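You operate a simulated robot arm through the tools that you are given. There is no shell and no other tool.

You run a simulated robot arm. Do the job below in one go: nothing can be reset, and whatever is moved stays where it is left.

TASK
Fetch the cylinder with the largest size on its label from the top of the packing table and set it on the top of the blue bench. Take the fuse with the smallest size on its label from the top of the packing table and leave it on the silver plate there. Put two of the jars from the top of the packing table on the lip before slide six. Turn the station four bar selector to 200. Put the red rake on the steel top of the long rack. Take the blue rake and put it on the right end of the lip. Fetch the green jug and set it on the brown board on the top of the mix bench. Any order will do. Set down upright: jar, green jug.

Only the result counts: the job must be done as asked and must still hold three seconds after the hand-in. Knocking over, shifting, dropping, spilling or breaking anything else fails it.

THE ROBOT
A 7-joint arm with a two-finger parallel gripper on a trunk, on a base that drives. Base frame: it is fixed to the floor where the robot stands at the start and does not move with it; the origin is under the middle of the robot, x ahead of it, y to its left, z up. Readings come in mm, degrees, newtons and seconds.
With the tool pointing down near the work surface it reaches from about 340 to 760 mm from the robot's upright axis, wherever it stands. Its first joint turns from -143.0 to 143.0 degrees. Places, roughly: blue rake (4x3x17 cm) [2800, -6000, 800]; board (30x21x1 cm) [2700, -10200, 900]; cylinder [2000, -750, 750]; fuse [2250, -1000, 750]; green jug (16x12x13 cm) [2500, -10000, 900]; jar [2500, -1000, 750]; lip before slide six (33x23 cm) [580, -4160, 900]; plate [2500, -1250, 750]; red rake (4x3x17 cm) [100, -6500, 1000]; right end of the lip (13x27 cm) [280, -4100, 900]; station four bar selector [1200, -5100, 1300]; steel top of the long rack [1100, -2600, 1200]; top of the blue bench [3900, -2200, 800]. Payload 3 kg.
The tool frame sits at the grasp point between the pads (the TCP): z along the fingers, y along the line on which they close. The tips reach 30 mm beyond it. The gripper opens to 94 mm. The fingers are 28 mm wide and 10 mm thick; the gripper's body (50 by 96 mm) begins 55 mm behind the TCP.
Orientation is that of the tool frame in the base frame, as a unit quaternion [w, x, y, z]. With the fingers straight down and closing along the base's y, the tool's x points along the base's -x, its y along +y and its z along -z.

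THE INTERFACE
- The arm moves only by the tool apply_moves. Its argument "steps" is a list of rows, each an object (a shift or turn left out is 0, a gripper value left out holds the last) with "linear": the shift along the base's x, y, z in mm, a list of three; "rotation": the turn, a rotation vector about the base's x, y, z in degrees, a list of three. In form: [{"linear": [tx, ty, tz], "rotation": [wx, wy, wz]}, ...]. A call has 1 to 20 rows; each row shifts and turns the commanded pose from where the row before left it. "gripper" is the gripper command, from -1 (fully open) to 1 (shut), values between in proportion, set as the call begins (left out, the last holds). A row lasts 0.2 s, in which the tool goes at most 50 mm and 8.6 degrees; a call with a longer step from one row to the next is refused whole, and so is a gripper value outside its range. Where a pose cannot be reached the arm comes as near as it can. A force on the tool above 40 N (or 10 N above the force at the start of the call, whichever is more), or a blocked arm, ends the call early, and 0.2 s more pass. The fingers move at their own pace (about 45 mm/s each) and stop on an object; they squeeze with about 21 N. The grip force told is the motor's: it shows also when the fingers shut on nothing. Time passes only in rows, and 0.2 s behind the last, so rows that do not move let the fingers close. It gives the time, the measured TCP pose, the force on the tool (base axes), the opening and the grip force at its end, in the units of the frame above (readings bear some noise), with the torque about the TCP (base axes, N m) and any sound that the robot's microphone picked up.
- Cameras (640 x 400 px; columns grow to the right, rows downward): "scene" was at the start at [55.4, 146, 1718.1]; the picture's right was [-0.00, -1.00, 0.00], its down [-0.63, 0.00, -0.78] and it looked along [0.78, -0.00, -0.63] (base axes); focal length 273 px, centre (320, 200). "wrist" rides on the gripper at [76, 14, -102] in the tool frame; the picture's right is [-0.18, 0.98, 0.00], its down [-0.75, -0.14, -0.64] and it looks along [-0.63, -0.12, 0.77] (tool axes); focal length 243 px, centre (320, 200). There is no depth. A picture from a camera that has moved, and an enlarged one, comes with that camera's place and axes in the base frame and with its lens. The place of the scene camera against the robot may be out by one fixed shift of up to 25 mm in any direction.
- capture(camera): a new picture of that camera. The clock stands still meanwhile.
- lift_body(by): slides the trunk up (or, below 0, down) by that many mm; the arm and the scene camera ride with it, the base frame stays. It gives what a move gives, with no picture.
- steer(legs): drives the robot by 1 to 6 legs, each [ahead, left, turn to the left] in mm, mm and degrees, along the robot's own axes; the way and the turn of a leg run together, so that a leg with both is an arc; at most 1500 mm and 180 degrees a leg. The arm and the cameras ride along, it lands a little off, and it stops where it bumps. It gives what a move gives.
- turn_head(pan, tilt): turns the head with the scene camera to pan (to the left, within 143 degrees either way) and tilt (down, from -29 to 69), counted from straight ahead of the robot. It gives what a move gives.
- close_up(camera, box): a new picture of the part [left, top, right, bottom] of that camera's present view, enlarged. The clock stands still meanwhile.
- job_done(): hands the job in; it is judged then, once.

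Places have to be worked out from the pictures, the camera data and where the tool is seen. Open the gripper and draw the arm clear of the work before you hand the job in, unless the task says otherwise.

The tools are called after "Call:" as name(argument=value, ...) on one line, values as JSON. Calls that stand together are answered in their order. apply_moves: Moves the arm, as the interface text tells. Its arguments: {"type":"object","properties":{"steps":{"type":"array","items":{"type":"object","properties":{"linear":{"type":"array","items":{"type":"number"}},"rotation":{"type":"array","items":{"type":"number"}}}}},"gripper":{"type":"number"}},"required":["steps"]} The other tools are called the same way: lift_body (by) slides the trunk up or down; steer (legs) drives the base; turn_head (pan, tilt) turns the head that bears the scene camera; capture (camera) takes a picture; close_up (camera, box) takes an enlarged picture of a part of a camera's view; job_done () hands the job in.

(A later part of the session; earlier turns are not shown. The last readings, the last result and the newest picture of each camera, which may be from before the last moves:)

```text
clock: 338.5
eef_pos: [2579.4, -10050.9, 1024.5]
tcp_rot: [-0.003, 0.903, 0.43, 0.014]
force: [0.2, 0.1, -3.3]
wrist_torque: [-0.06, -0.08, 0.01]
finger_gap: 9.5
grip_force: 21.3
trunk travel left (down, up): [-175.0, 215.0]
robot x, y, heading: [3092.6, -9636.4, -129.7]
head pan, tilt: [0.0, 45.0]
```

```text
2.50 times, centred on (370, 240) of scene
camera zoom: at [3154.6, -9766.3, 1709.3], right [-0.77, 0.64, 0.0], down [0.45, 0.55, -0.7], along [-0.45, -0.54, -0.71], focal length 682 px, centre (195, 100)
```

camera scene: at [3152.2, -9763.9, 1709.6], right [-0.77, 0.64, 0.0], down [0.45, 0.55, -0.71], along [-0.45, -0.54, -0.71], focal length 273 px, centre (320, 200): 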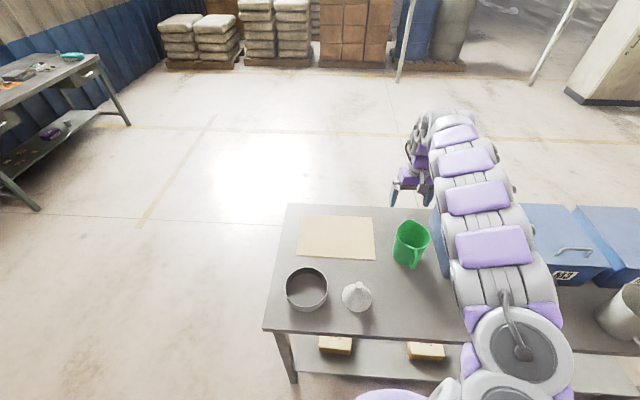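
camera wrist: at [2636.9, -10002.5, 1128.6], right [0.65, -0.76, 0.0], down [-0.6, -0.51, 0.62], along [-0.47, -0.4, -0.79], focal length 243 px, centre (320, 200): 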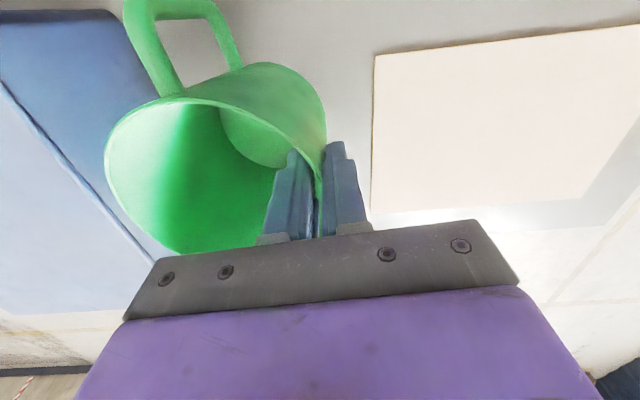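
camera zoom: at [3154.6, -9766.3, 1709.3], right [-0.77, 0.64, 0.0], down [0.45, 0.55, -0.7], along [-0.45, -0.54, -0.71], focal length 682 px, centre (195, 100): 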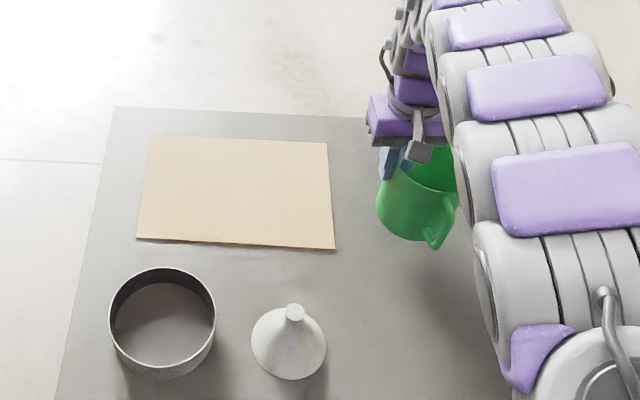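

The jug hangs nearly level. Carrying it over the board.

Call:
apply_moves(steps=[{"linear": [25.8, -35.3, 0]}, {"linear": [25.8, -35.3, 0]}, {"linear": [25.8, -35.3, 0]}, {"linear": [25.8, -35.3, 0]}, {"linear": [25.8, -35.3, 0]}, {"linear": [25.6, -35.5, 0]}, {}])

Call:
capture(camera="wrist")

Call:
close_up(camera="scene", box=[260, 160, 480, 320])

```text
clock: 340.1
eef_pos: [2718.2, -10099.6, 1015.4]
tcp_rot: [-0.005, 0.902, 0.432, 0.018]
force: [-0.5, -0.1, -2.4]
wrist_torque: [-0.1, -0.07, 0.04]
finger_gap: 9.4
grip_force: 20.9
out of reach, approached as far as the arm can: row 2, 3, 4, 5, 6
trunk travel left (down, up): [-175.0, 215.0]
robot x, y, heading: [3091.2, -9640.8, -129.4]
head pan, tilt: [0.0, 45.0]
```

```text
taken
camera wrist: at [2773.4, -10052.4, 1119.2], right [0.65, -0.76, 0.0], down [-0.6, -0.51, 0.61], along [-0.46, -0.4, -0.79], focal length 243 px, centre (320, 200)
```

wrist: 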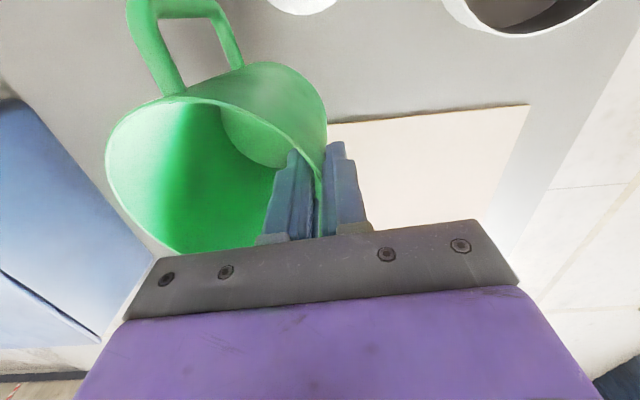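

```text
2.50 times, centred on (370, 240) of scene
camera zoom: at [3155.2, -9767.2, 1709.2], right [-0.77, 0.64, 0.0], down [0.45, 0.55, -0.7], along [-0.45, -0.54, -0.71], focal length 682 px, centre (195, 100)
```

zoom: 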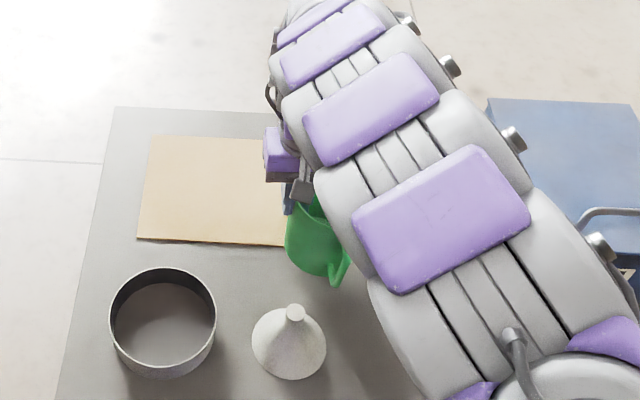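

The arm couldn't follow that line in its present elbow posture. I'll try smaller steps toward the board to see which direction is free.

Call:
apply_moves(steps=[{"linear": [-10, -30, 10]}, {}])

Call:
apply_moves(steps=[{"linear": [-25, -30, 0]}, {}])

```text
clock: 340.7
eef_pos: [2720.3, -10101.8, 1011.7]
tcp_rot: [-0.004, 0.903, 0.43, 0.013]
force: [-0.1, 1.0, -1.7]
wrist_torque: [-0.08, -0.05, 0.0]
finger_gap: 9.9
grip_force: 21.0
out of reach, approached as far as the arm can: row 1
trunk travel left (down, up): [-175.0, 215.0]
robot x, y, heading: [3091.0, -9639.6, -129.6]
head pan, tilt: [0.0, 45.0]
```

```text
clock: 341.3
eef_pos: [2704.2, -10099.8, 1011.9]
tcp_rot: [-0.002, 0.902, 0.431, 0.013]
force: [0.2, -0.3, -2.3]
wrist_torque: [-0.06, -0.05, 0.03]
finger_gap: 10.0
grip_force: 20.8
out of reach, approached as far as the arm can: row 1
trunk travel left (down, up): [-175.0, 215.0]
robot x, y, heading: [3093.7, -9638.0, -129.2]
head pan, tilt: [0.0, 45.0]
```

The reach is limited on the left in this posture, so I'll bring the arm back to the azimuth where it worked and shift the base instead.

Call:
apply_moves(steps=[{"linear": [-41, 16, 8]}, {"linear": [-41, 17, 8]}, {"linear": [-42, 17, 8]}, {}])

Call:
steer(legs=[[0, 250, 0]])

Call:
capture(camera="wrist")

Call:
capture(camera="scene")

```text
clock: 342.3
eef_pos: [2579.5, -10048.3, 1036.6]
tcp_rot: [-0.005, 0.903, 0.429, 0.013]
force: [0.4, 0.7, -1.7]
wrist_torque: [-0.06, -0.05, -0.02]
finger_gap: 9.9
grip_force: 21.1
trunk travel left (down, up): [-175.0, 215.0]
robot x, y, heading: [3089.7, -9636.7, -129.6]
head pan, tilt: [0.0, 45.0]
```

```text
clock: 344.1
eef_pos: [2762.2, -10197.8, 1033.6]
tcp_rot: [0.001, 0.903, 0.429, 0.016]
force: [-0.9, 0.8, -1.9]
wrist_torque: [-0.15, -0.09, -0.03]
finger_gap: 10.0
grip_force: 20.8
trunk travel left (down, up): [-175.0, 215.0]
robot x, y, heading: [3281.8, -9792.6, -129.5]
head pan, tilt: [0.0, 45.0]
```

```text
taken
camera wrist: at [2816.9, -10149.2, 1139.2], right [0.65, -0.76, 0.01], down [-0.6, -0.5, 0.62], along [-0.47, -0.4, -0.79], focal length 243 px, centre (320, 200)
```

wrist: 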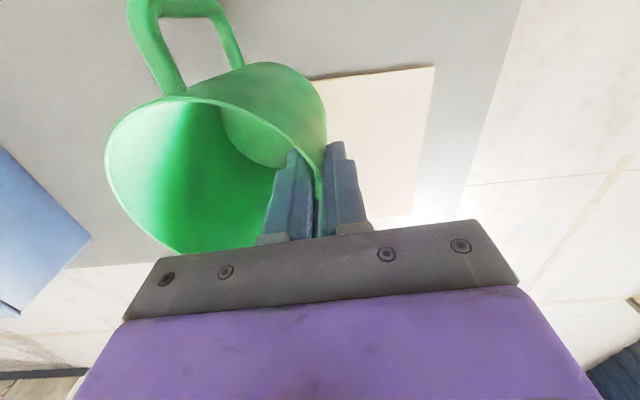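

```text
taken
camera scene: at [3335.6, -9915.1, 1710.0], right [-0.77, 0.64, -0.01], down [0.45, 0.54, -0.7], along [-0.44, -0.55, -0.71], focal length 273 px, centre (320, 200)
```

scene: 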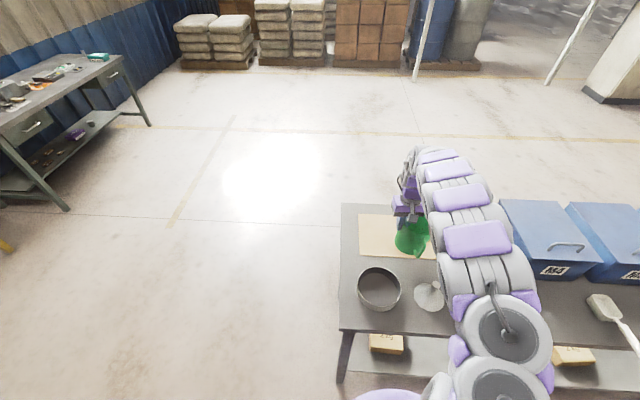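

The jug is now just short of the board's middle. I'll try extending the arm by about 80 mm.

Call:
apply_moves(steps=[{"linear": [-18, -37, 0]}, {"linear": [-18, -37, 0]}, {}])

Call:
capture(camera="wrist")

Call:
close_up(camera="scene", box=[330, 180, 480, 320])

```text
clock: 344.9
eef_pos: [2756.4, -10223.2, 1040.1]
tcp_rot: [0.001, 0.903, 0.43, 0.012]
force: [-0.7, 0.3, -2.6]
wrist_torque: [-0.11, -0.1, -0.01]
finger_gap: 9.8
grip_force: 21.2
out of reach, approached as far as the arm can: row 1, 2
trunk travel left (down, up): [-175.0, 215.0]
robot x, y, heading: [3275.9, -9789.4, -129.5]
head pan, tilt: [0.0, 45.0]
```

```text
taken
camera wrist: at [2813.1, -10173.2, 1144.5], right [0.65, -0.76, 0.01], down [-0.6, -0.5, 0.62], along [-0.47, -0.41, -0.78], focal length 243 px, centre (320, 200)
```

wrist: 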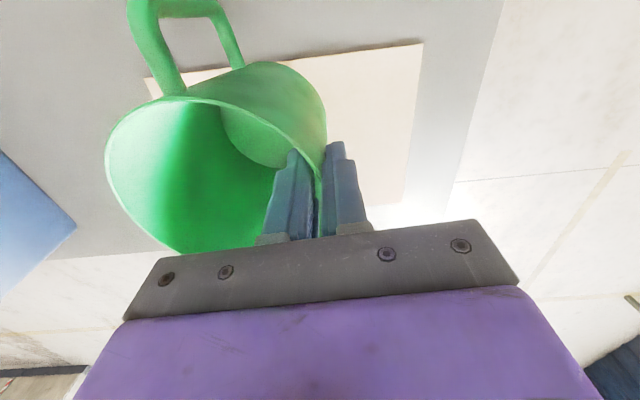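

```text
2.86 times, centred on (405, 250) of scene
camera zoom: at [3339.3, -9918.8, 1709.5], right [-0.77, 0.64, 0.0], down [0.45, 0.55, -0.7], along [-0.45, -0.54, -0.71], focal length 779 px, centre (77, 57)
```

zoom: 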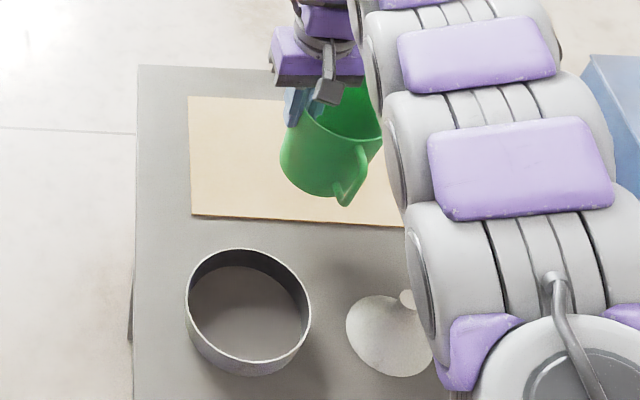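

Jug centre is at about r 5900 over the board; I need about 55 mm more. I'll drive the base 55 mm ahead.

Call:
steer(legs=[[55, 0, 0]])

Call:
capture(camera="wrist")

Call:
close_up(camera="scene", box=[330, 180, 480, 320])

```text
clock: 345.8
eef_pos: [2722.6, -10265.7, 1038.9]
tcp_rot: [0.001, 0.903, 0.43, 0.014]
force: [-0.6, -0.2, -2.8]
wrist_torque: [-0.06, -0.06, -0.01]
finger_gap: 9.8
grip_force: 20.9
trunk travel left (down, up): [-175.0, 215.0]
robot x, y, heading: [3241.1, -9831.8, -129.3]
head pan, tilt: [0.0, 45.0]
```

```text
taken
camera wrist: at [2777.6, -10216.3, 1143.3], right [0.65, -0.76, 0.01], down [-0.6, -0.5, 0.62], along [-0.47, -0.41, -0.78], focal length 243 px, centre (320, 200)
```

wrist: 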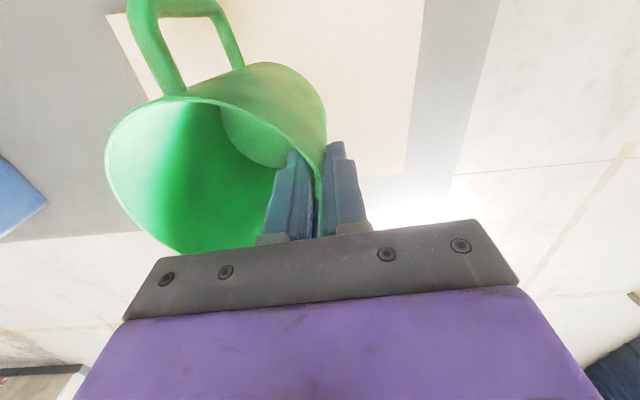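

```text
2.86 times, centred on (405, 250) of scene
camera zoom: at [3301.6, -9960.6, 1709.6], right [-0.77, 0.64, 0.0], down [0.45, 0.55, -0.7], along [-0.45, -0.55, -0.71], focal length 779 px, centre (77, 57)
```

zoom: 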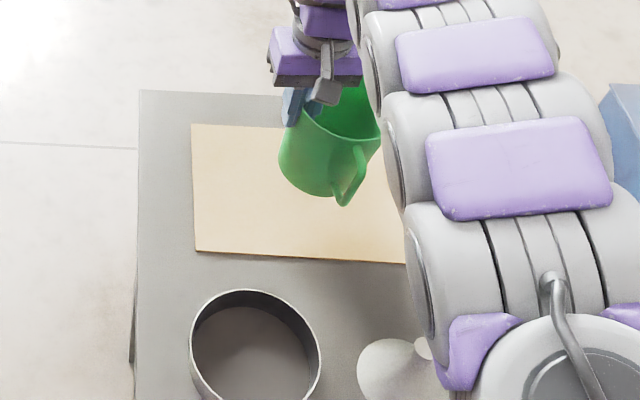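

The jug is over the board's centre within about 20 mm. Lowering slowly to contact.

Call:
apply_moves(steps=[{"linear": [0, 0, -15]}, {"linear": [0, 0, -15]}, {"linear": [0, 0, -15]}, {"linear": [0, 0, -5]}, {}])

Call:
apply_moves(steps=[{"linear": [0, 0, -3]}, {"linear": [0, 0, -3]}, {"linear": [0, 0, -3]}, {}])

```text
clock: 347.0
eef_pos: [2729.4, -10263.4, 992.2]
tcp_rot: [0.004, 0.902, 0.432, 0.011]
force: [0.5, 0.1, -3.1]
wrist_torque: [-0.11, -0.05, -0.01]
finger_gap: 9.9
grip_force: 21.1
out of reach, approached as far as the arm can: row 4
trunk travel left (down, up): [-175.0, 215.0]
robot x, y, heading: [3240.8, -9834.3, -129.5]
head pan, tilt: [0.0, 45.0]
```

```text
clock: 348.0
eef_pos: [2730.1, -10260.7, 984.1]
tcp_rot: [0.003, 0.902, 0.431, 0.011]
force: [-0.3, -0.1, -2.7]
wrist_torque: [-0.09, -0.09, -0.02]
finger_gap: 9.7
grip_force: 21.0
trunk travel left (down, up): [-175.0, 215.0]
robot x, y, heading: [3242.1, -9833.8, -129.3]
head pan, tilt: [0.0, 45.0]
```

Call:
apply_moves(steps=[{"linear": [1, 1.5, -3]}, {"linear": [1, 1.5, -3]}, {}])

Call:
apply_moves(steps=[{"linear": [0, 0, -2.5]}, {"linear": [0, 0, -2.5]}, {}])

```text
clock: 348.8
eef_pos: [2732.2, -10258.4, 976.3]
tcp_rot: [0.001, 0.903, 0.43, 0.011]
force: [0.4, -0.2, -2.8]
wrist_torque: [-0.06, -0.05, 0.0]
finger_gap: 9.5
grip_force: 20.6
trunk travel left (down, up): [-175.0, 215.0]
robot x, y, heading: [3243.6, -9833.3, -129.5]
head pan, tilt: [0.0, 45.0]
```

```text
clock: 349.6
eef_pos: [2732.1, -10258.2, 974.2]
tcp_rot: [0.002, 0.902, 0.431, 0.01]
force: [1.7, -4.8, 9.8]
wrist_torque: [0.3, 0.56, 0.14]
finger_gap: 9.6
grip_force: 21.7
trunk travel left (down, up): [-175.0, 215.0]
robot x, y, heading: [3238.5, -9836.1, -129.6]
head pan, tilt: [0.0, 45.0]
```

Contact with the board (about 10 N plus its weight). Opening the fingers and rising straight up.

Call:
apply_moves(steps=[{}, {}, {}], gripper=0.1)

Call:
apply_moves(steps=[{"linear": [0, 0, 10]}, {"linear": [0, 0, 25]}, {"linear": [0, 0, 30]}, {"linear": [0, 0, 40]}, {"linear": [0, 0, 40]}, {}])

Call:
capture(camera="wrist")

Call:
capture(camera="scene")

```text
clock: 350.4
eef_pos: [2731.9, -10257.9, 972.4]
tcp_rot: [0.002, 0.902, 0.431, 0.01]
force: [-0.5, -0.1, -0.5]
wrist_torque: [-0.02, 0.01, -0.01]
finger_gap: 42.2
grip_force: 0.1
trunk travel left (down, up): [-175.0, 215.0]
robot x, y, heading: [3244.0, -9834.2, -129.4]
head pan, tilt: [0.0, 45.0]
```

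```text
clock: 351.8
eef_pos: [2729.5, -10258.1, 1117.3]
tcp_rot: [0.0, 0.903, 0.43, 0.012]
force: [0.2, 0.4, 0.4]
wrist_torque: [-0.01, 0.02, 0.01]
finger_gap: 42.4
grip_force: 0.1
trunk travel left (down, up): [-175.0, 215.0]
robot x, y, heading: [3243.2, -9836.3, -129.5]
head pan, tilt: [0.0, 45.0]
```

```text
taken
camera wrist: at [2785.7, -10208.5, 1220.7], right [0.65, -0.76, 0.01], down [-0.6, -0.5, 0.62], along [-0.47, -0.41, -0.78], focal length 243 px, centre (320, 200)
```

wrist: 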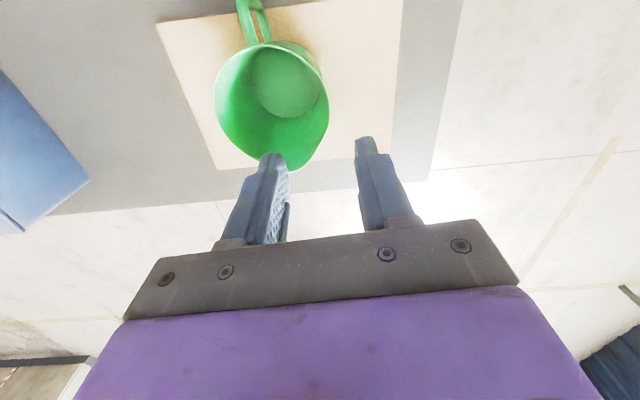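

```text
taken
camera scene: at [3307.9, -9962.2, 1709.3], right [-0.77, 0.64, 0.0], down [0.45, 0.55, -0.7], along [-0.45, -0.54, -0.71], focal length 273 px, centre (320, 200)
```

scene: 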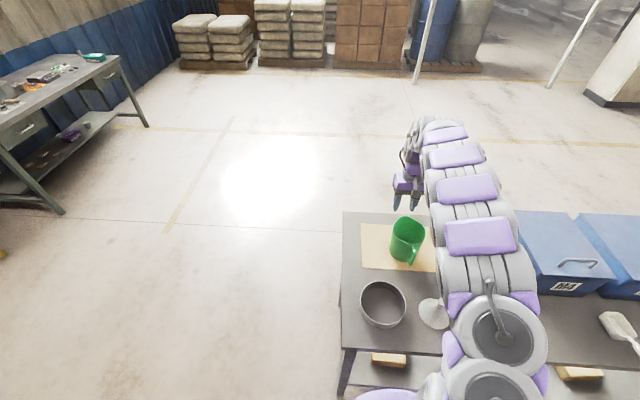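

The jug stands upright on the board. Retracting the arm, then driving back along the passage toward the red-rake table behind the press.

Call:
apply_moves(steps=[{"linear": [43, 19, 15]}, {"linear": [43, 19, 15]}, {"linear": [43, 19, 15]}, {"linear": [43, 19, 15]}, {"linear": [43, 19, 15]}, {"linear": [43, 19, 15]}, {}], gripper=-1)

Call:
steer(legs=[[-120, 0, 0], [0, 0, -91], [1500, 0, 0], [1400, 0, 0]])

Call:
turn_head(pan=0, tilt=20)

Call:
capture(camera="scene")

```text
clock: 353.4
eef_pos: [2988.8, -10146.1, 1206.9]
tcp_rot: [0.001, 0.903, 0.43, 0.014]
force: [-0.2, -0.4, -0.2]
wrist_torque: [0.0, -0.03, 0.0]
finger_gap: 93.7
grip_force: 0.0
trunk travel left (down, up): [-175.0, 215.0]
robot x, y, heading: [3241.5, -9836.2, -129.6]
head pan, tilt: [0.0, 45.0]
```

```text
clock: 372.2
eef_pos: [774.7, -7591.6, 1208.9]
tcp_rot: [0.008, 0.942, -0.336, 0.008]
force: [-0.2, -0.4, 0.7]
wrist_torque: [0.04, 0.01, -0.01]
finger_gap: 93.8
grip_force: 0.1
trunk travel left (down, up): [-175.0, 215.0]
robot x, y, heading: [1084.9, -7843.9, 140.2]
head pan, tilt: [0.0, 45.0]
```

```text
clock: 373.1
eef_pos: [775.9, -7591.4, 1208.5]
tcp_rot: [0.008, 0.941, -0.337, 0.008]
force: [-0.4, -1.1, 0.8]
wrist_torque: [-0.01, 0.0, 0.02]
finger_gap: 94.0
grip_force: 0.0
trunk travel left (down, up): [-175.0, 215.0]
robot x, y, heading: [1086.8, -7844.9, 140.3]
head pan, tilt: [0.0, 20.0]
```

```text
taken
camera scene: at [939.7, -7908.3, 1747.7], right [0.64, 0.77, 0.0], down [0.27, -0.22, -0.94], along [-0.72, 0.6, -0.34], focal length 273 px, centre (320, 200)
```

scene: 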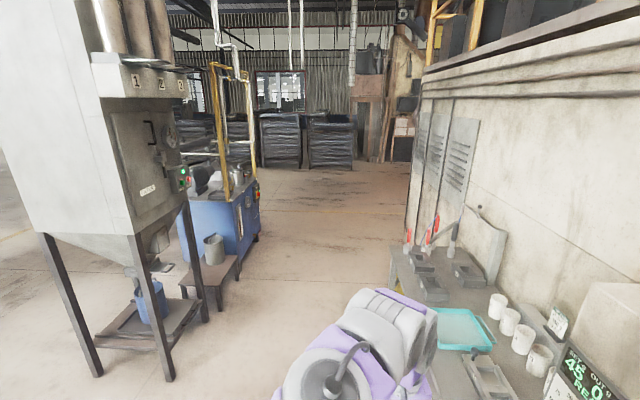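

The red-tool table is ahead on the right. I'll shift left a bit, drive alongside it and turn to face it.

Call:
steer(legs=[[0, 170, 0], [1450, 0, 0], [150, 0, 0], [0, 0, -91]])

Call:
turn_head(pan=0, tilt=45)

Call:
capture(camera="scene")

Call:
capture(camera="wrist")

```text
clock: 386.3
eef_pos: [45.4, -6648.1, 1207.4]
tcp_rot: [-0.011, -0.395, 0.919, 0.0]
force: [0.3, 0.7, 1.2]
wrist_torque: [0.03, 0.03, 0.02]
finger_gap: 93.9
grip_force: 0.0
trunk travel left (down, up): [-175.0, 215.0]
robot x, y, heading: [-233.2, -6939.4, 46.0]
head pan, tilt: [0.0, 20.0]
```

```text
clock: 387.2
eef_pos: [45.2, -6648.6, 1209.0]
tcp_rot: [-0.012, -0.394, 0.919, 0.001]
force: [-1.0, -0.2, -0.2]
wrist_torque: [0.01, 0.01, 0.04]
finger_gap: 93.9
grip_force: 0.0
trunk travel left (down, up): [-175.0, 215.0]
robot x, y, heading: [-228.2, -6940.9, 46.1]
head pan, tilt: [0.0, 45.0]
```

```text
taken
camera scene: at [-301.1, -6796.8, 1709.2], right [0.72, -0.7, 0.0], down [-0.49, -0.51, -0.71], along [0.49, 0.51, -0.71], focal length 273 px, centre (320, 200)
```

scene: 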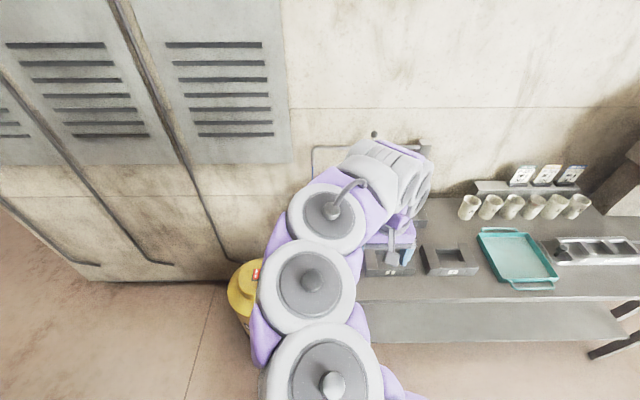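

```text
taken
camera wrist: at [-15.7, -6692.6, 1312.7], right [-0.58, 0.81, 0.01], down [0.64, 0.45, 0.62], along [0.5, 0.37, -0.78], focal length 243 px, centre (320, 200)
```

wrist: 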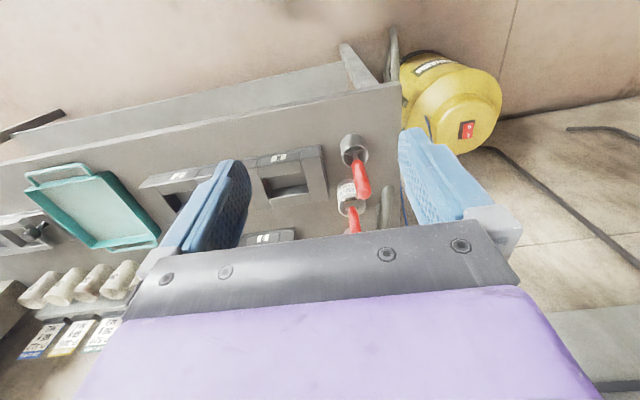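

Two pots with red handles are visible. Zooming in to tell rake from brush.

Call:
close_up(camera="wrist", box=[310, 115, 410, 245])

```text
3.08 times, centred on (360, 180) of wrist
camera zoom: at [-15.7, -6692.6, 1312.7], right [-0.58, 0.81, 0.01], down [0.64, 0.45, 0.62], along [0.5, 0.37, -0.78], focal length 746 px, centre (197, 262)
```

zoom: 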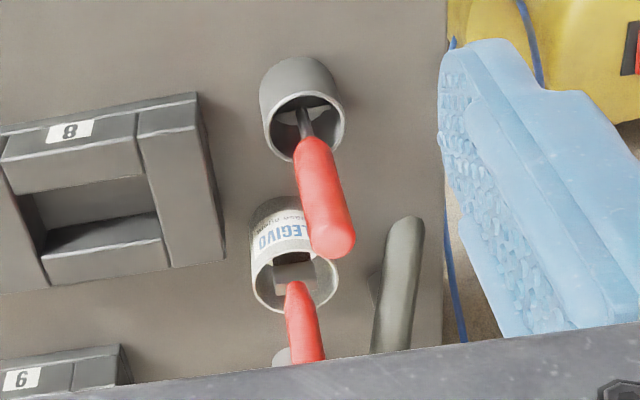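

The front grey pot holds the red rake (thin shaft), the labelled pot the brush. I'll move above it, staying high, and look again to triangulate.

Call:
apply_moves(steps=[{"linear": [18, 33, 0]}, {"linear": [18, 33, 0]}, {"linear": [18, 33, 0]}, {"linear": [18, 33, 0]}, {}])

Call:
capture(camera="wrist")

```text
clock: 388.4
eef_pos: [115.9, -6514.9, 1208.5]
tcp_rot: [-0.011, -0.393, 0.92, 0.002]
force: [0.0, 0.3, -0.2]
wrist_torque: [-0.01, -0.01, -0.02]
finger_gap: 94.0
grip_force: 0.0
trunk travel left (down, up): [-175.0, 215.0]
robot x, y, heading: [-230.4, -6939.5, 45.7]
head pan, tilt: [0.0, 45.0]
```

```text
taken
camera wrist: at [54.8, -6558.9, 1312.4], right [-0.58, 0.81, 0.01], down [0.64, 0.45, 0.63], along [0.51, 0.37, -0.78], focal length 243 px, centre (320, 200)
```

wrist: 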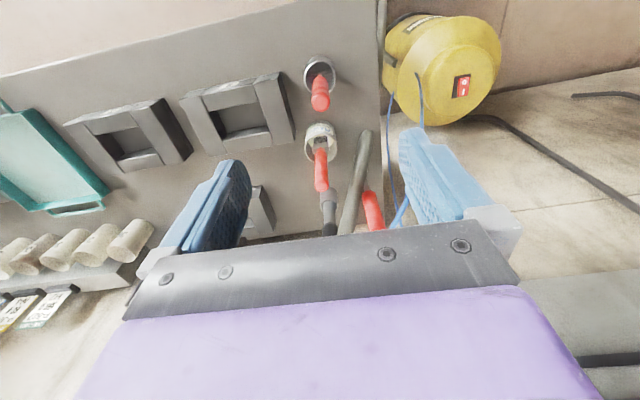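

Handle top is at about [126,-6505,1020], leaning slightly away. I'll centre over it and descend partway with a narrower opening.

Call:
apply_moves(steps=[{"linear": [9, 8, -30]}, {"linear": [0, 0, -40]}, {"linear": [0, 0, -30]}, {}], gripper=-0.06)

Call:
capture(camera="wrist")

```text
clock: 389.4
eef_pos: [125.5, -6506.7, 1107.1]
tcp_rot: [-0.011, -0.394, 0.919, 0.002]
force: [0.7, 0.1, 0.6]
wrist_torque: [0.06, 0.02, 0.0]
finger_gap: 49.7
grip_force: 0.0
trunk travel left (down, up): [-175.0, 215.0]
robot x, y, heading: [-228.6, -6940.3, 45.6]
head pan, tilt: [0.0, 45.0]
```

```text
taken
camera wrist: at [64.4, -6551.4, 1211.2], right [-0.58, 0.81, 0.01], down [0.64, 0.45, 0.63], along [0.5, 0.37, -0.78], focal length 243 px, centre (320, 200)
```

wrist: 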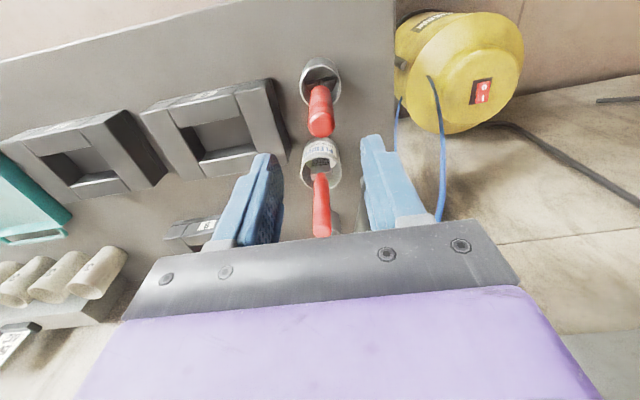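

Aligned; the brush stays about 75 mm ahead of the gripper. Descend to 1003 and close.

Call:
apply_moves(steps=[{"linear": [0, 0, -30]}, {"linear": [-1, -1, -30]}, {"linear": [0, 0, -25]}, {"linear": [0, 0, -18]}, {}])

Call:
capture(camera="wrist")

```text
clock: 390.6
eef_pos: [124.4, -6509.8, 1006.6]
tcp_rot: [-0.012, -0.393, 0.919, 0.0]
force: [-0.9, 0.2, -0.7]
wrist_torque: [0.0, 0.01, 0.0]
finger_gap: 50.0
grip_force: 0.1
trunk travel left (down, up): [-175.0, 215.0]
robot x, y, heading: [-231.3, -6932.8, 45.9]
head pan, tilt: [0.0, 45.0]
```

```text
taken
camera wrist: at [63.9, -6553.0, 1110.0], right [-0.58, 0.81, 0.01], down [0.64, 0.45, 0.63], along [0.5, 0.37, -0.78], focal length 243 px, centre (320, 200)
```

wrist: 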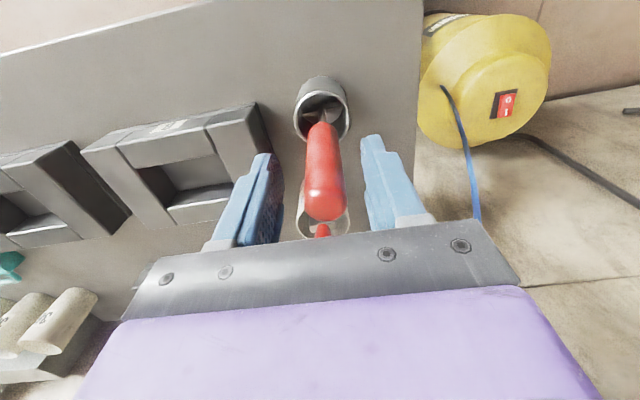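

Handle is between the fingers. Closing and lifting out.

Call:
apply_moves(steps=[{}, {}, {}, {}], gripper=1)

Call:
apply_moves(steps=[{"linear": [0, 0, 15]}, {"linear": [0, 0, 30]}, {"linear": [0, 0, 40]}, {"linear": [0, 0, 40]}, {"linear": [0, 0, 40]}, {"linear": [0, 0, 35]}, {}])

Call:
capture(camera="wrist")

```text
clock: 391.6
eef_pos: [124.4, -6508.3, 1005.5]
tcp_rot: [-0.011, -0.393, 0.919, 0.001]
force: [0.0, 0.9, 0.6]
wrist_torque: [0.03, -0.01, 0.04]
finger_gap: 22.3
grip_force: 20.7
trunk travel left (down, up): [-175.0, 215.0]
robot x, y, heading: [-230.1, -6938.6, 45.6]
head pan, tilt: [0.0, 45.0]
```

```text
clock: 393.2
eef_pos: [125.8, -6510.6, 1205.3]
tcp_rot: [-0.011, -0.393, 0.92, 0.0]
force: [0.1, -0.5, -1.5]
wrist_torque: [0.02, 0.03, 0.02]
finger_gap: 22.2
grip_force: 20.7
trunk travel left (down, up): [-175.0, 215.0]
robot x, y, heading: [-230.2, -6938.9, 45.9]
head pan, tilt: [0.0, 45.0]
```

```text
taken
camera wrist: at [65.0, -6554.5, 1309.0], right [-0.58, 0.81, 0.01], down [0.64, 0.45, 0.62], along [0.5, 0.37, -0.78], focal length 243 px, centre (320, 200)
```

wrist: 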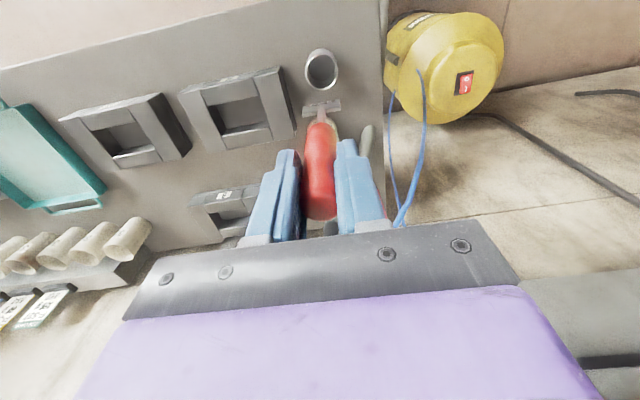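

The red rake is out. Retracting, then driving the long way back round the press toward the long rack.

Call:
apply_moves(steps=[{"linear": [-30, -36, 0]}, {"linear": [-30, -36, 0]}, {"linear": [-30, -36, 0]}, {}])

Call:
steer(legs=[[-50, 0, 0], [0, 0, 94], [1450, 0, 0], [1450, 0, 0], [550, 0, 0]])

Call:
steer(legs=[[0, 0, -91]])

Call:
turn_head(pan=0, tilt=15)

Call:
capture(camera="scene")

```text
clock: 394.2
eef_pos: [36.8, -6618.4, 1205.6]
tcp_rot: [-0.013, -0.394, 0.919, 0.002]
force: [0.5, 0.1, -0.2]
wrist_torque: [-0.03, 0.01, -0.03]
finger_gap: 22.4
grip_force: 21.7
trunk travel left (down, up): [-175.0, 215.0]
robot x, y, heading: [-229.9, -6940.6, 45.9]
head pan, tilt: [0.0, 45.0]
```

```text
clock: 415.3
eef_pos: [-3209.1, -4504.1, 1206.0]
tcp_rot: [0.008, 0.94, -0.341, 0.009]
force: [-0.2, 0.7, -1.4]
wrist_torque: [-0.01, -0.01, 0.01]
finger_gap: 22.0
grip_force: 20.9
trunk travel left (down, up): [-175.0, 215.0]
robot x, y, heading: [-2873.1, -4749.9, 139.6]
head pan, tilt: [0.0, 45.0]
```

```text
clock: 419.6
eef_pos: [-2620.8, -4418.0, 1207.2]
tcp_rot: [-0.012, -0.417, 0.909, 0.0]
force: [0.2, 1.0, -0.7]
wrist_torque: [0.0, -0.03, 0.02]
finger_gap: 21.8
grip_force: 21.3
trunk travel left (down, up): [-175.0, 215.0]
robot x, y, heading: [-2870.9, -4747.6, 48.9]
head pan, tilt: [0.0, 45.0]
```

```text
clock: 420.5
eef_pos: [-2622.5, -4418.3, 1207.2]
tcp_rot: [-0.011, -0.417, 0.909, 0.001]
force: [-0.2, 0.9, -1.1]
wrist_torque: [0.01, 0.0, -0.02]
finger_gap: 22.2
grip_force: 20.8
trunk travel left (down, up): [-175.0, 215.0]
robot x, y, heading: [-2871.3, -4753.2, 49.0]
head pan, tilt: [0.0, 15.0]
```

```text
taken
camera scene: at [-2941.2, -4602.5, 1755.8], right [0.75, -0.66, 0.0], down [-0.17, -0.2, -0.97], along [0.64, 0.73, -0.26], focal length 273 px, centre (320, 200)
```

scene: 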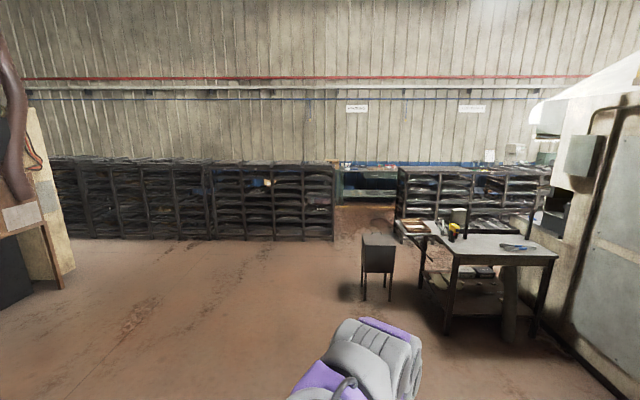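

Clear view: the gap between the racks is ahead to the right, with the stool and cart nearer. I'll shift left a little to clear the stool and drive ahead.

Call:
steer(legs=[[0, 120, 0], [1150, 0, 0], [1150, 0, 0], [1120, 0, 0]])

Call:
steer(legs=[[0, -740, 0]])

Call:
turn_head(pan=-30, tilt=25)

Call:
capture(camera="scene")

```text
clock: 438.0
eef_pos: [-430.5, -1788.8, 1205.9]
tcp_rot: [-0.011, -0.409, 0.912, 0.001]
force: [-0.3, -0.4, -1.0]
wrist_torque: [-0.01, 0.03, 0.0]
finger_gap: 22.1
grip_force: 21.0
trunk travel left (down, up): [-175.0, 215.0]
robot x, y, heading: [-686.1, -2120.2, 47.9]
head pan, tilt: [0.0, 15.0]
```

```text
clock: 442.0
eef_pos: [117.7, -2284.3, 1206.7]
tcp_rot: [-0.011, -0.411, 0.912, 0.0]
force: [-0.3, 0.3, -1.3]
wrist_torque: [0.0, -0.02, -0.01]
finger_gap: 22.2
grip_force: 20.9
trunk travel left (down, up): [-175.0, 215.0]
robot x, y, heading: [-137.9, -2611.4, 48.3]
head pan, tilt: [0.0, 15.0]
```

```text
clock: 443.0
eef_pos: [120.2, -2286.3, 1207.2]
tcp_rot: [-0.011, -0.41, 0.912, 0.002]
force: [-0.4, -0.3, -0.3]
wrist_torque: [0.05, 0.0, 0.0]
finger_gap: 22.4
grip_force: 20.9
trunk travel left (down, up): [-175.0, 215.0]
robot x, y, heading: [-136.0, -2611.7, 47.9]
head pan, tilt: [-30.0, 25.0]
```

```text
taken
camera scene: at [-178.3, -2504.9, 1739.8], right [0.31, -0.95, 0.0], down [-0.4, -0.13, -0.91], along [0.86, 0.28, -0.42], focal length 273 px, centre (320, 200)
```

scene: 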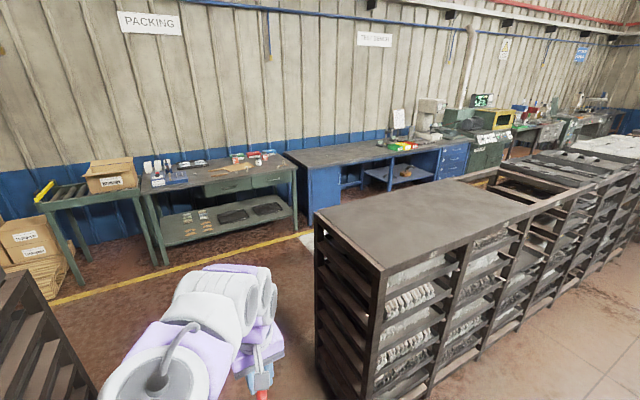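

The rack's steel top is just ahead to the right (end edge at d≈2090, height about 1130). I'll move into the gap and face the rack's end.

Call:
steer(legs=[[0, 75, 0], [815, 0, 0], [0, 0, -89]])

Call:
turn_head(pan=0, tilt=35)

Call:
capture(camera="scene")

Call:
capture(camera="wrist")

```text
clock: 451.7
eef_pos: [693.5, -2194.2, 1207.9]
tcp_rot: [-0.007, 0.337, 0.941, 0.008]
force: [-0.4, 0.1, -1.2]
wrist_torque: [0.01, -0.01, 0.01]
finger_gap: 22.2
grip_force: 20.8
trunk travel left (down, up): [-175.0, 215.0]
robot x, y, heading: [359.7, -1954.6, -39.8]
head pan, tilt: [-30.0, 25.0]
```

```text
clock: 452.7
eef_pos: [701.1, -2184.7, 1208.0]
tcp_rot: [-0.008, 0.336, 0.942, 0.004]
force: [-0.7, 0.2, -1.6]
wrist_torque: [0.01, -0.01, 0.02]
finger_gap: 22.5
grip_force: 21.0
trunk travel left (down, up): [-175.0, 215.0]
robot x, y, heading: [354.8, -1944.9, -40.1]
head pan, tilt: [0.0, 35.0]
```

```text
taken
camera scene: at [496.4, -1870.9, 1723.4], right [-0.64, -0.77, 0.01], down [-0.44, 0.37, -0.82], along [0.62, -0.53, -0.57], focal length 273 px, centre (320, 200)
```

scene: 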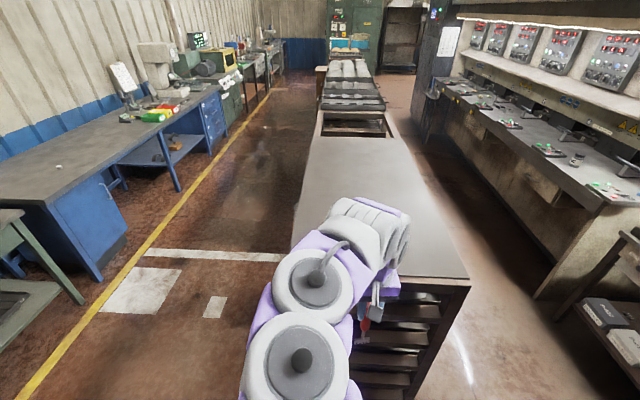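

```text
taken
camera wrist: at [652.3, -2127.6, 1311.3], right [0.77, 0.64, 0.0], down [0.5, -0.6, 0.63], along [0.4, -0.48, -0.78], focal length 243 px, centre (320, 200)
```

wrist: 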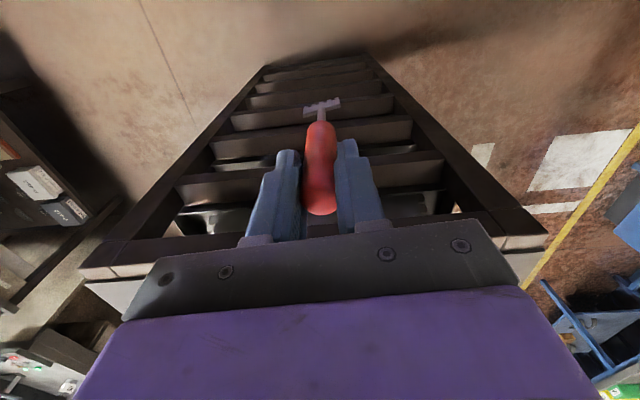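

The rake hangs before the rack's end. I'll raise the trunk 80 mm and the tool, then pitch it forward to nearly horizontal so the rake points over the steel top.

Call:
lift_body(by=80)

Call:
apply_moves(steps=[{"linear": [0, 0, 35]}, {"linear": [0, 0, 35]}, {"linear": [7.5, -6.6, 0], "rotation": [-5.58, -6.41, -0.18]}, {"linear": [7.5, -6.6, 0], "rotation": [-5.58, -6.41, -0.18]}, {"linear": [7.5, -6.6, 0], "rotation": [-5.58, -6.41, -0.18]}, {"linear": [7.5, -6.6, 0], "rotation": [-5.58, -6.41, -0.18]}, {"linear": [7.5, -6.6, 0], "rotation": [-5.58, -6.41, -0.18]}, {"linear": [7.5, -6.6, 0], "rotation": [-5.58, -6.41, -0.18]}, {"linear": [7.5, -6.6, 0], "rotation": [-5.58, -6.41, -0.18]}, {"linear": [7.5, -6.6, 0], "rotation": [-5.58, -6.41, -0.18]}, {"linear": [7.5, -6.6, 0], "rotation": [-5.58, -6.41, -0.18]}, {"linear": [7.5, -6.6, 0], "rotation": [-5.58, -6.41, -0.18]}, {}])

Call:
capture(camera="wrist")

Call:
capture(camera="scene")

```text
clock: 453.9
eef_pos: [695.5, -2194.2, 1287.4]
tcp_rot: [-0.006, 0.337, 0.942, 0.008]
force: [-0.6, 0.7, -1.3]
wrist_torque: [0.03, 0.02, -0.01]
finger_gap: 22.5
grip_force: 20.8
trunk travel left (down, up): [-255.0, 135.0]
robot x, y, heading: [357.1, -1952.6, -40.0]
head pan, tilt: [0.0, 35.0]
```

```text
clock: 454.9
eef_pos: [643.4, -2282.3, 1336.1]
tcp_rot: [0.12, 0.437, 0.89, -0.053]
force: [-0.7, 0.5, -1.1]
wrist_torque: [0.05, -0.07, -0.01]
finger_gap: 22.2
grip_force: 21.4
trunk travel left (down, up): [-255.0, 135.0]
robot x, y, heading: [357.4, -1952.9, -40.0]
head pan, tilt: [0.0, 35.0]
stopped in row 5: the arm was blocked; the commanded pose is now the measured one
```

```text
taken
camera wrist: at [592.5, -2195.5, 1415.8], right [0.89, 0.46, 0.06], down [0.22, -0.54, 0.81], along [0.41, -0.71, -0.58], focal length 243 px, centre (320, 200)
```

wrist: 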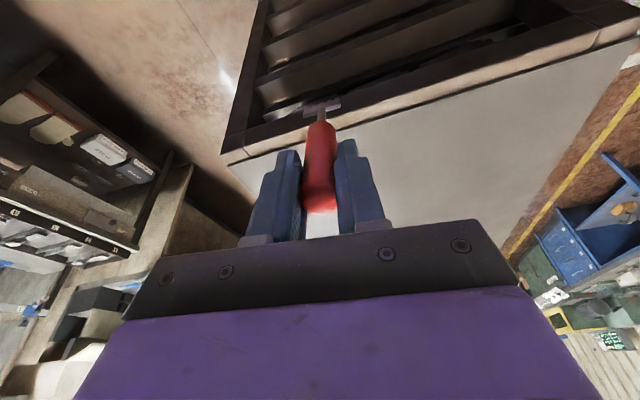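

```text
taken
camera scene: at [483.7, -1886.3, 1804.6], right [-0.64, -0.77, 0.0], down [-0.44, 0.37, -0.82], along [0.63, -0.52, -0.57], focal length 273 px, centre (320, 200)
```

scene: 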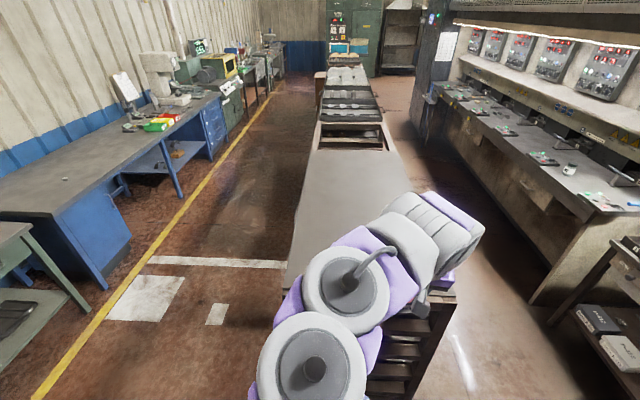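

The arm got blocked in its leaning-elbow posture. I'll return the tool to pointing down, then swing the arm far round to the left (toward its first-joint limit) and back to straighten the elbow posture.

Call:
apply_moves(steps=[{"linear": [9, 15, 0], "rotation": [5.75, 4.8, 0]}, {"linear": [9, 15, 0], "rotation": [5.75, 4.8, 0]}, {"linear": [9, 15, 0], "rotation": [0, 0, 6.5]}, {"linear": [9, 15, 0], "rotation": [0, 0, 6.5]}, {}])

Call:
capture(camera="scene")

```text
clock: 456.1
eef_pos: [686.8, -2214.9, 1338.9]
tcp_rot: [0.003, 0.334, 0.943, -0.002]
force: [-0.4, -0.3, -0.2]
wrist_torque: [0.0, 0.0, 0.02]
finger_gap: 22.4
grip_force: 20.1
trunk travel left (down, up): [-255.0, 135.0]
robot x, y, heading: [360.8, -1953.5, -40.1]
head pan, tilt: [0.0, 35.0]
```

```text
taken
camera scene: at [492.4, -1876.4, 1803.8], right [-0.64, -0.77, 0.0], down [-0.44, 0.37, -0.82], along [0.63, -0.53, -0.57], focal length 273 px, centre (320, 200)
```

scene: 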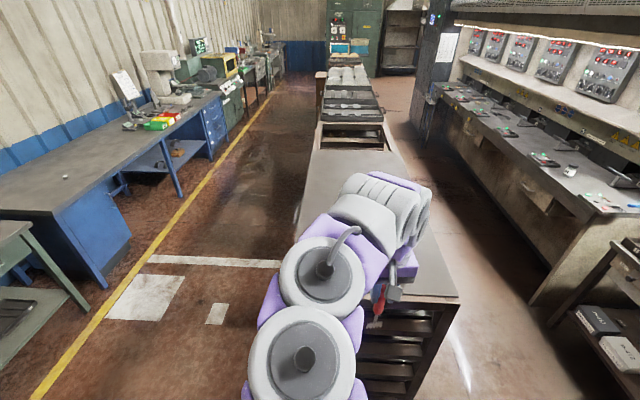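

Tool is down again. Swinging the arm left in an arc at constant height (all above the racks).

Call:
apply_moves(steps=[{"linear": [27.5, 38.6, 0], "rotation": [0, 0, 6.5]}, {"linear": [22.9, 41.4, 0], "rotation": [0, 0, 6.5]}, {"linear": [18.1, 43.7, 0], "rotation": [0, 0, 6.5]}, {"linear": [13, 45.6, 0], "rotation": [0, 0, 6.5]}, {"linear": [7.8, 46.7, 0], "rotation": [0, 0, 6.5]}, {"linear": [2.4, 47.3, 0], "rotation": [0, 0, 6.5]}, {"linear": [-2.9, 47.2, 0], "rotation": [0, 0, 6.5]}, {"linear": [-8.3, 46.6, 0], "rotation": [0, 0, 6.5]}, {"linear": [-13.5, 45.4, 0], "rotation": [0, 0, 6.5]}, {"linear": [-18.5, 43.6, 0], "rotation": [0, 0, 6.5]}, {"linear": [-23.4, 41.2, 0], "rotation": [0, 0, 6.5]}, {"linear": [-27.9, 38.3, 0], "rotation": [0, 0, 6.5]}, {"linear": [-31.9, 34.9, 0], "rotation": [0, 0, 6.5]}, {"linear": [-35.8, 31, 0], "rotation": [0, 0, 6.5]}, {"linear": [-39.1, 26.8, 0], "rotation": [0, 0, 6.5]}, {"linear": [-41.8, 22.2, 0], "rotation": [0, 0, 6.5]}])

Call:
capture(camera="scene")

```text
clock: 458.1
eef_pos: [749.9, -1855.0, 1199.8]
tcp_rot: [-0.191, -0.102, 0.97, 0.108]
force: [-0.6, -0.9, -0.4]
wrist_torque: [0.0, -0.01, -0.04]
finger_gap: 22.7
grip_force: 21.2
trunk travel left (down, up): [-255.0, 135.0]
robot x, y, heading: [356.2, -1950.3, -40.0]
head pan, tilt: [0.0, 35.0]
stopped in row 9: the arm was blocked; the commanded pose is now the measured one
```

```text
taken
camera scene: at [494.0, -1873.5, 1803.5], right [-0.64, -0.77, 0.0], down [-0.44, 0.37, -0.82], along [0.63, -0.53, -0.57], focal length 273 px, centre (320, 200)
```

scene: 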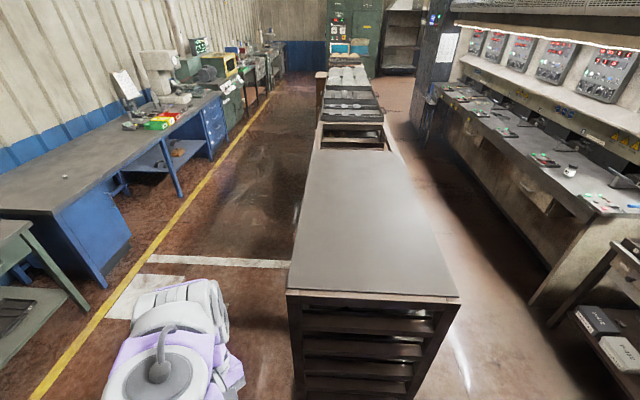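

Blocked by a joint limit partway (elbow fully left). I'll try to right the tool at this place so that the elbow is forced up.

Call:
apply_moves(steps=[{"linear": [0, 0, 30], "rotation": [-2.5, -5.8, 0]}, {"linear": [0, 0, 30], "rotation": [-2.5, -5.8, 0]}, {"linear": [0, 0, 30], "rotation": [-2.5, -5.8, 0]}, {"linear": [0, 0, 30], "rotation": [-2.5, -5.8, 0]}, {}])

Call:
turn_head(pan=50, tilt=50)

Call:
capture(camera="scene")

```text
clock: 459.0
eef_pos: [739.1, -1902.5, 1194.4]
tcp_rot: [-0.186, -0.028, 0.978, 0.094]
force: [0.2, -0.9, -0.6]
wrist_torque: [0.01, -0.01, -0.01]
finger_gap: 22.7
grip_force: 20.9
trunk travel left (down, up): [-255.0, 135.0]
robot x, y, heading: [357.7, -1952.4, -40.0]
head pan, tilt: [0.0, 35.0]
stopped in row 4: the arm was blocked; the commanded pose is now the measured one
```

```text
clock: 460.2
eef_pos: [739.3, -1905.0, 1195.4]
tcp_rot: [-0.183, -0.027, 0.978, 0.091]
force: [-1.1, 1.0, -0.1]
wrist_torque: [-0.01, -0.01, 0.0]
finger_gap: 22.7
grip_force: 21.0
trunk travel left (down, up): [-255.0, 135.0]
robot x, y, heading: [357.3, -1951.3, -40.2]
head pan, tilt: [50.0, 50.0]
```

```text
taken
camera scene: at [500.2, -1806.2, 1781.9], right [0.17, -0.98, 0.0], down [-0.76, -0.13, -0.64], along [0.63, 0.11, -0.77], focal length 273 px, centre (320, 200)
```

scene: 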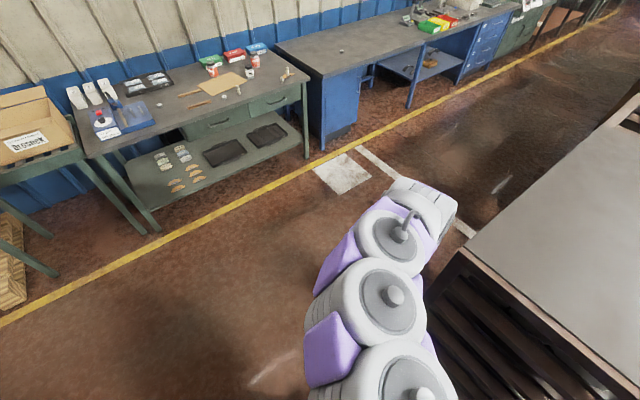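

The elbow is lying fully to the left, which blocks it here. I'll swing back to slightly right of straight ahead, where this posture works, and right the tool.

Call:
apply_moves(steps=[{"linear": [7, -46, 0]}, {"linear": [1.2, -47.2, 0], "rotation": [0, 0, -6.9]}, {"linear": [-4.7, -47.5, 0], "rotation": [0, 0, -6.9]}, {"linear": [-10.2, -46.4, 5], "rotation": [-3.3, -7.1, 0]}, {"linear": [-16.1, -45.9, 5], "rotation": [-3.3, -7.1, 0]}, {"linear": [-21.7, -44.1, 5], "rotation": [-3.3, -7.1, 0]}, {"linear": [-27.2, -41.0, 5], "rotation": [0, 0, -7.5]}, {"linear": [-31.8, -37.5, 5], "rotation": [0, 0, -7.5]}, {"linear": [-36, -33, 5], "rotation": [0, 0, -7.5]}, {"linear": [0, 0, 30], "rotation": [0, 0, -7.5]}, {"linear": [0, 0, 30], "rotation": [0, 0, -7.5]}, {"linear": [0, 0, 30], "rotation": [0, 0, -7.5]}, {}])

Call:
turn_head(pan=0, tilt=40)

Call:
capture(camera="scene")

```text
clock: 463.0
eef_pos: [599.4, -2289.2, 1318.1]
tcp_rot: [0.035, 0.453, 0.89, 0.029]
force: [-0.9, 0.1, -1.0]
wrist_torque: [0.01, -0.02, 0.0]
finger_gap: 22.6
grip_force: 20.8
trunk travel left (down, up): [-255.0, 135.0]
robot x, y, heading: [355.4, -1949.9, -40.2]
head pan, tilt: [50.0, 50.0]
```

```text
clock: 464.1
eef_pos: [601.0, -2288.4, 1317.5]
tcp_rot: [0.034, 0.452, 0.891, 0.027]
force: [-0.4, 0.3, -1.3]
wrist_torque: [0.01, 0.01, -0.01]
finger_gap: 22.5
grip_force: 21.1
trunk travel left (down, up): [-255.0, 135.0]
robot x, y, heading: [359.9, -1952.8, -39.7]
head pan, tilt: [0.0, 40.0]
```

```text
taken
camera scene: at [487.6, -1877.6, 1796.5], right [-0.64, -0.77, 0.0], down [-0.49, 0.41, -0.76], along [0.59, -0.49, -0.64], focal length 273 px, centre (320, 200)
```

scene: 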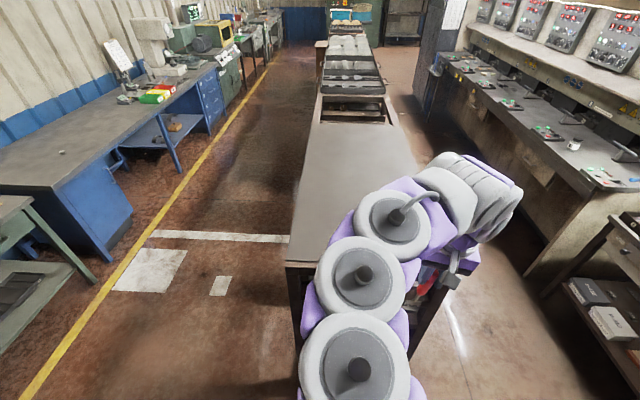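

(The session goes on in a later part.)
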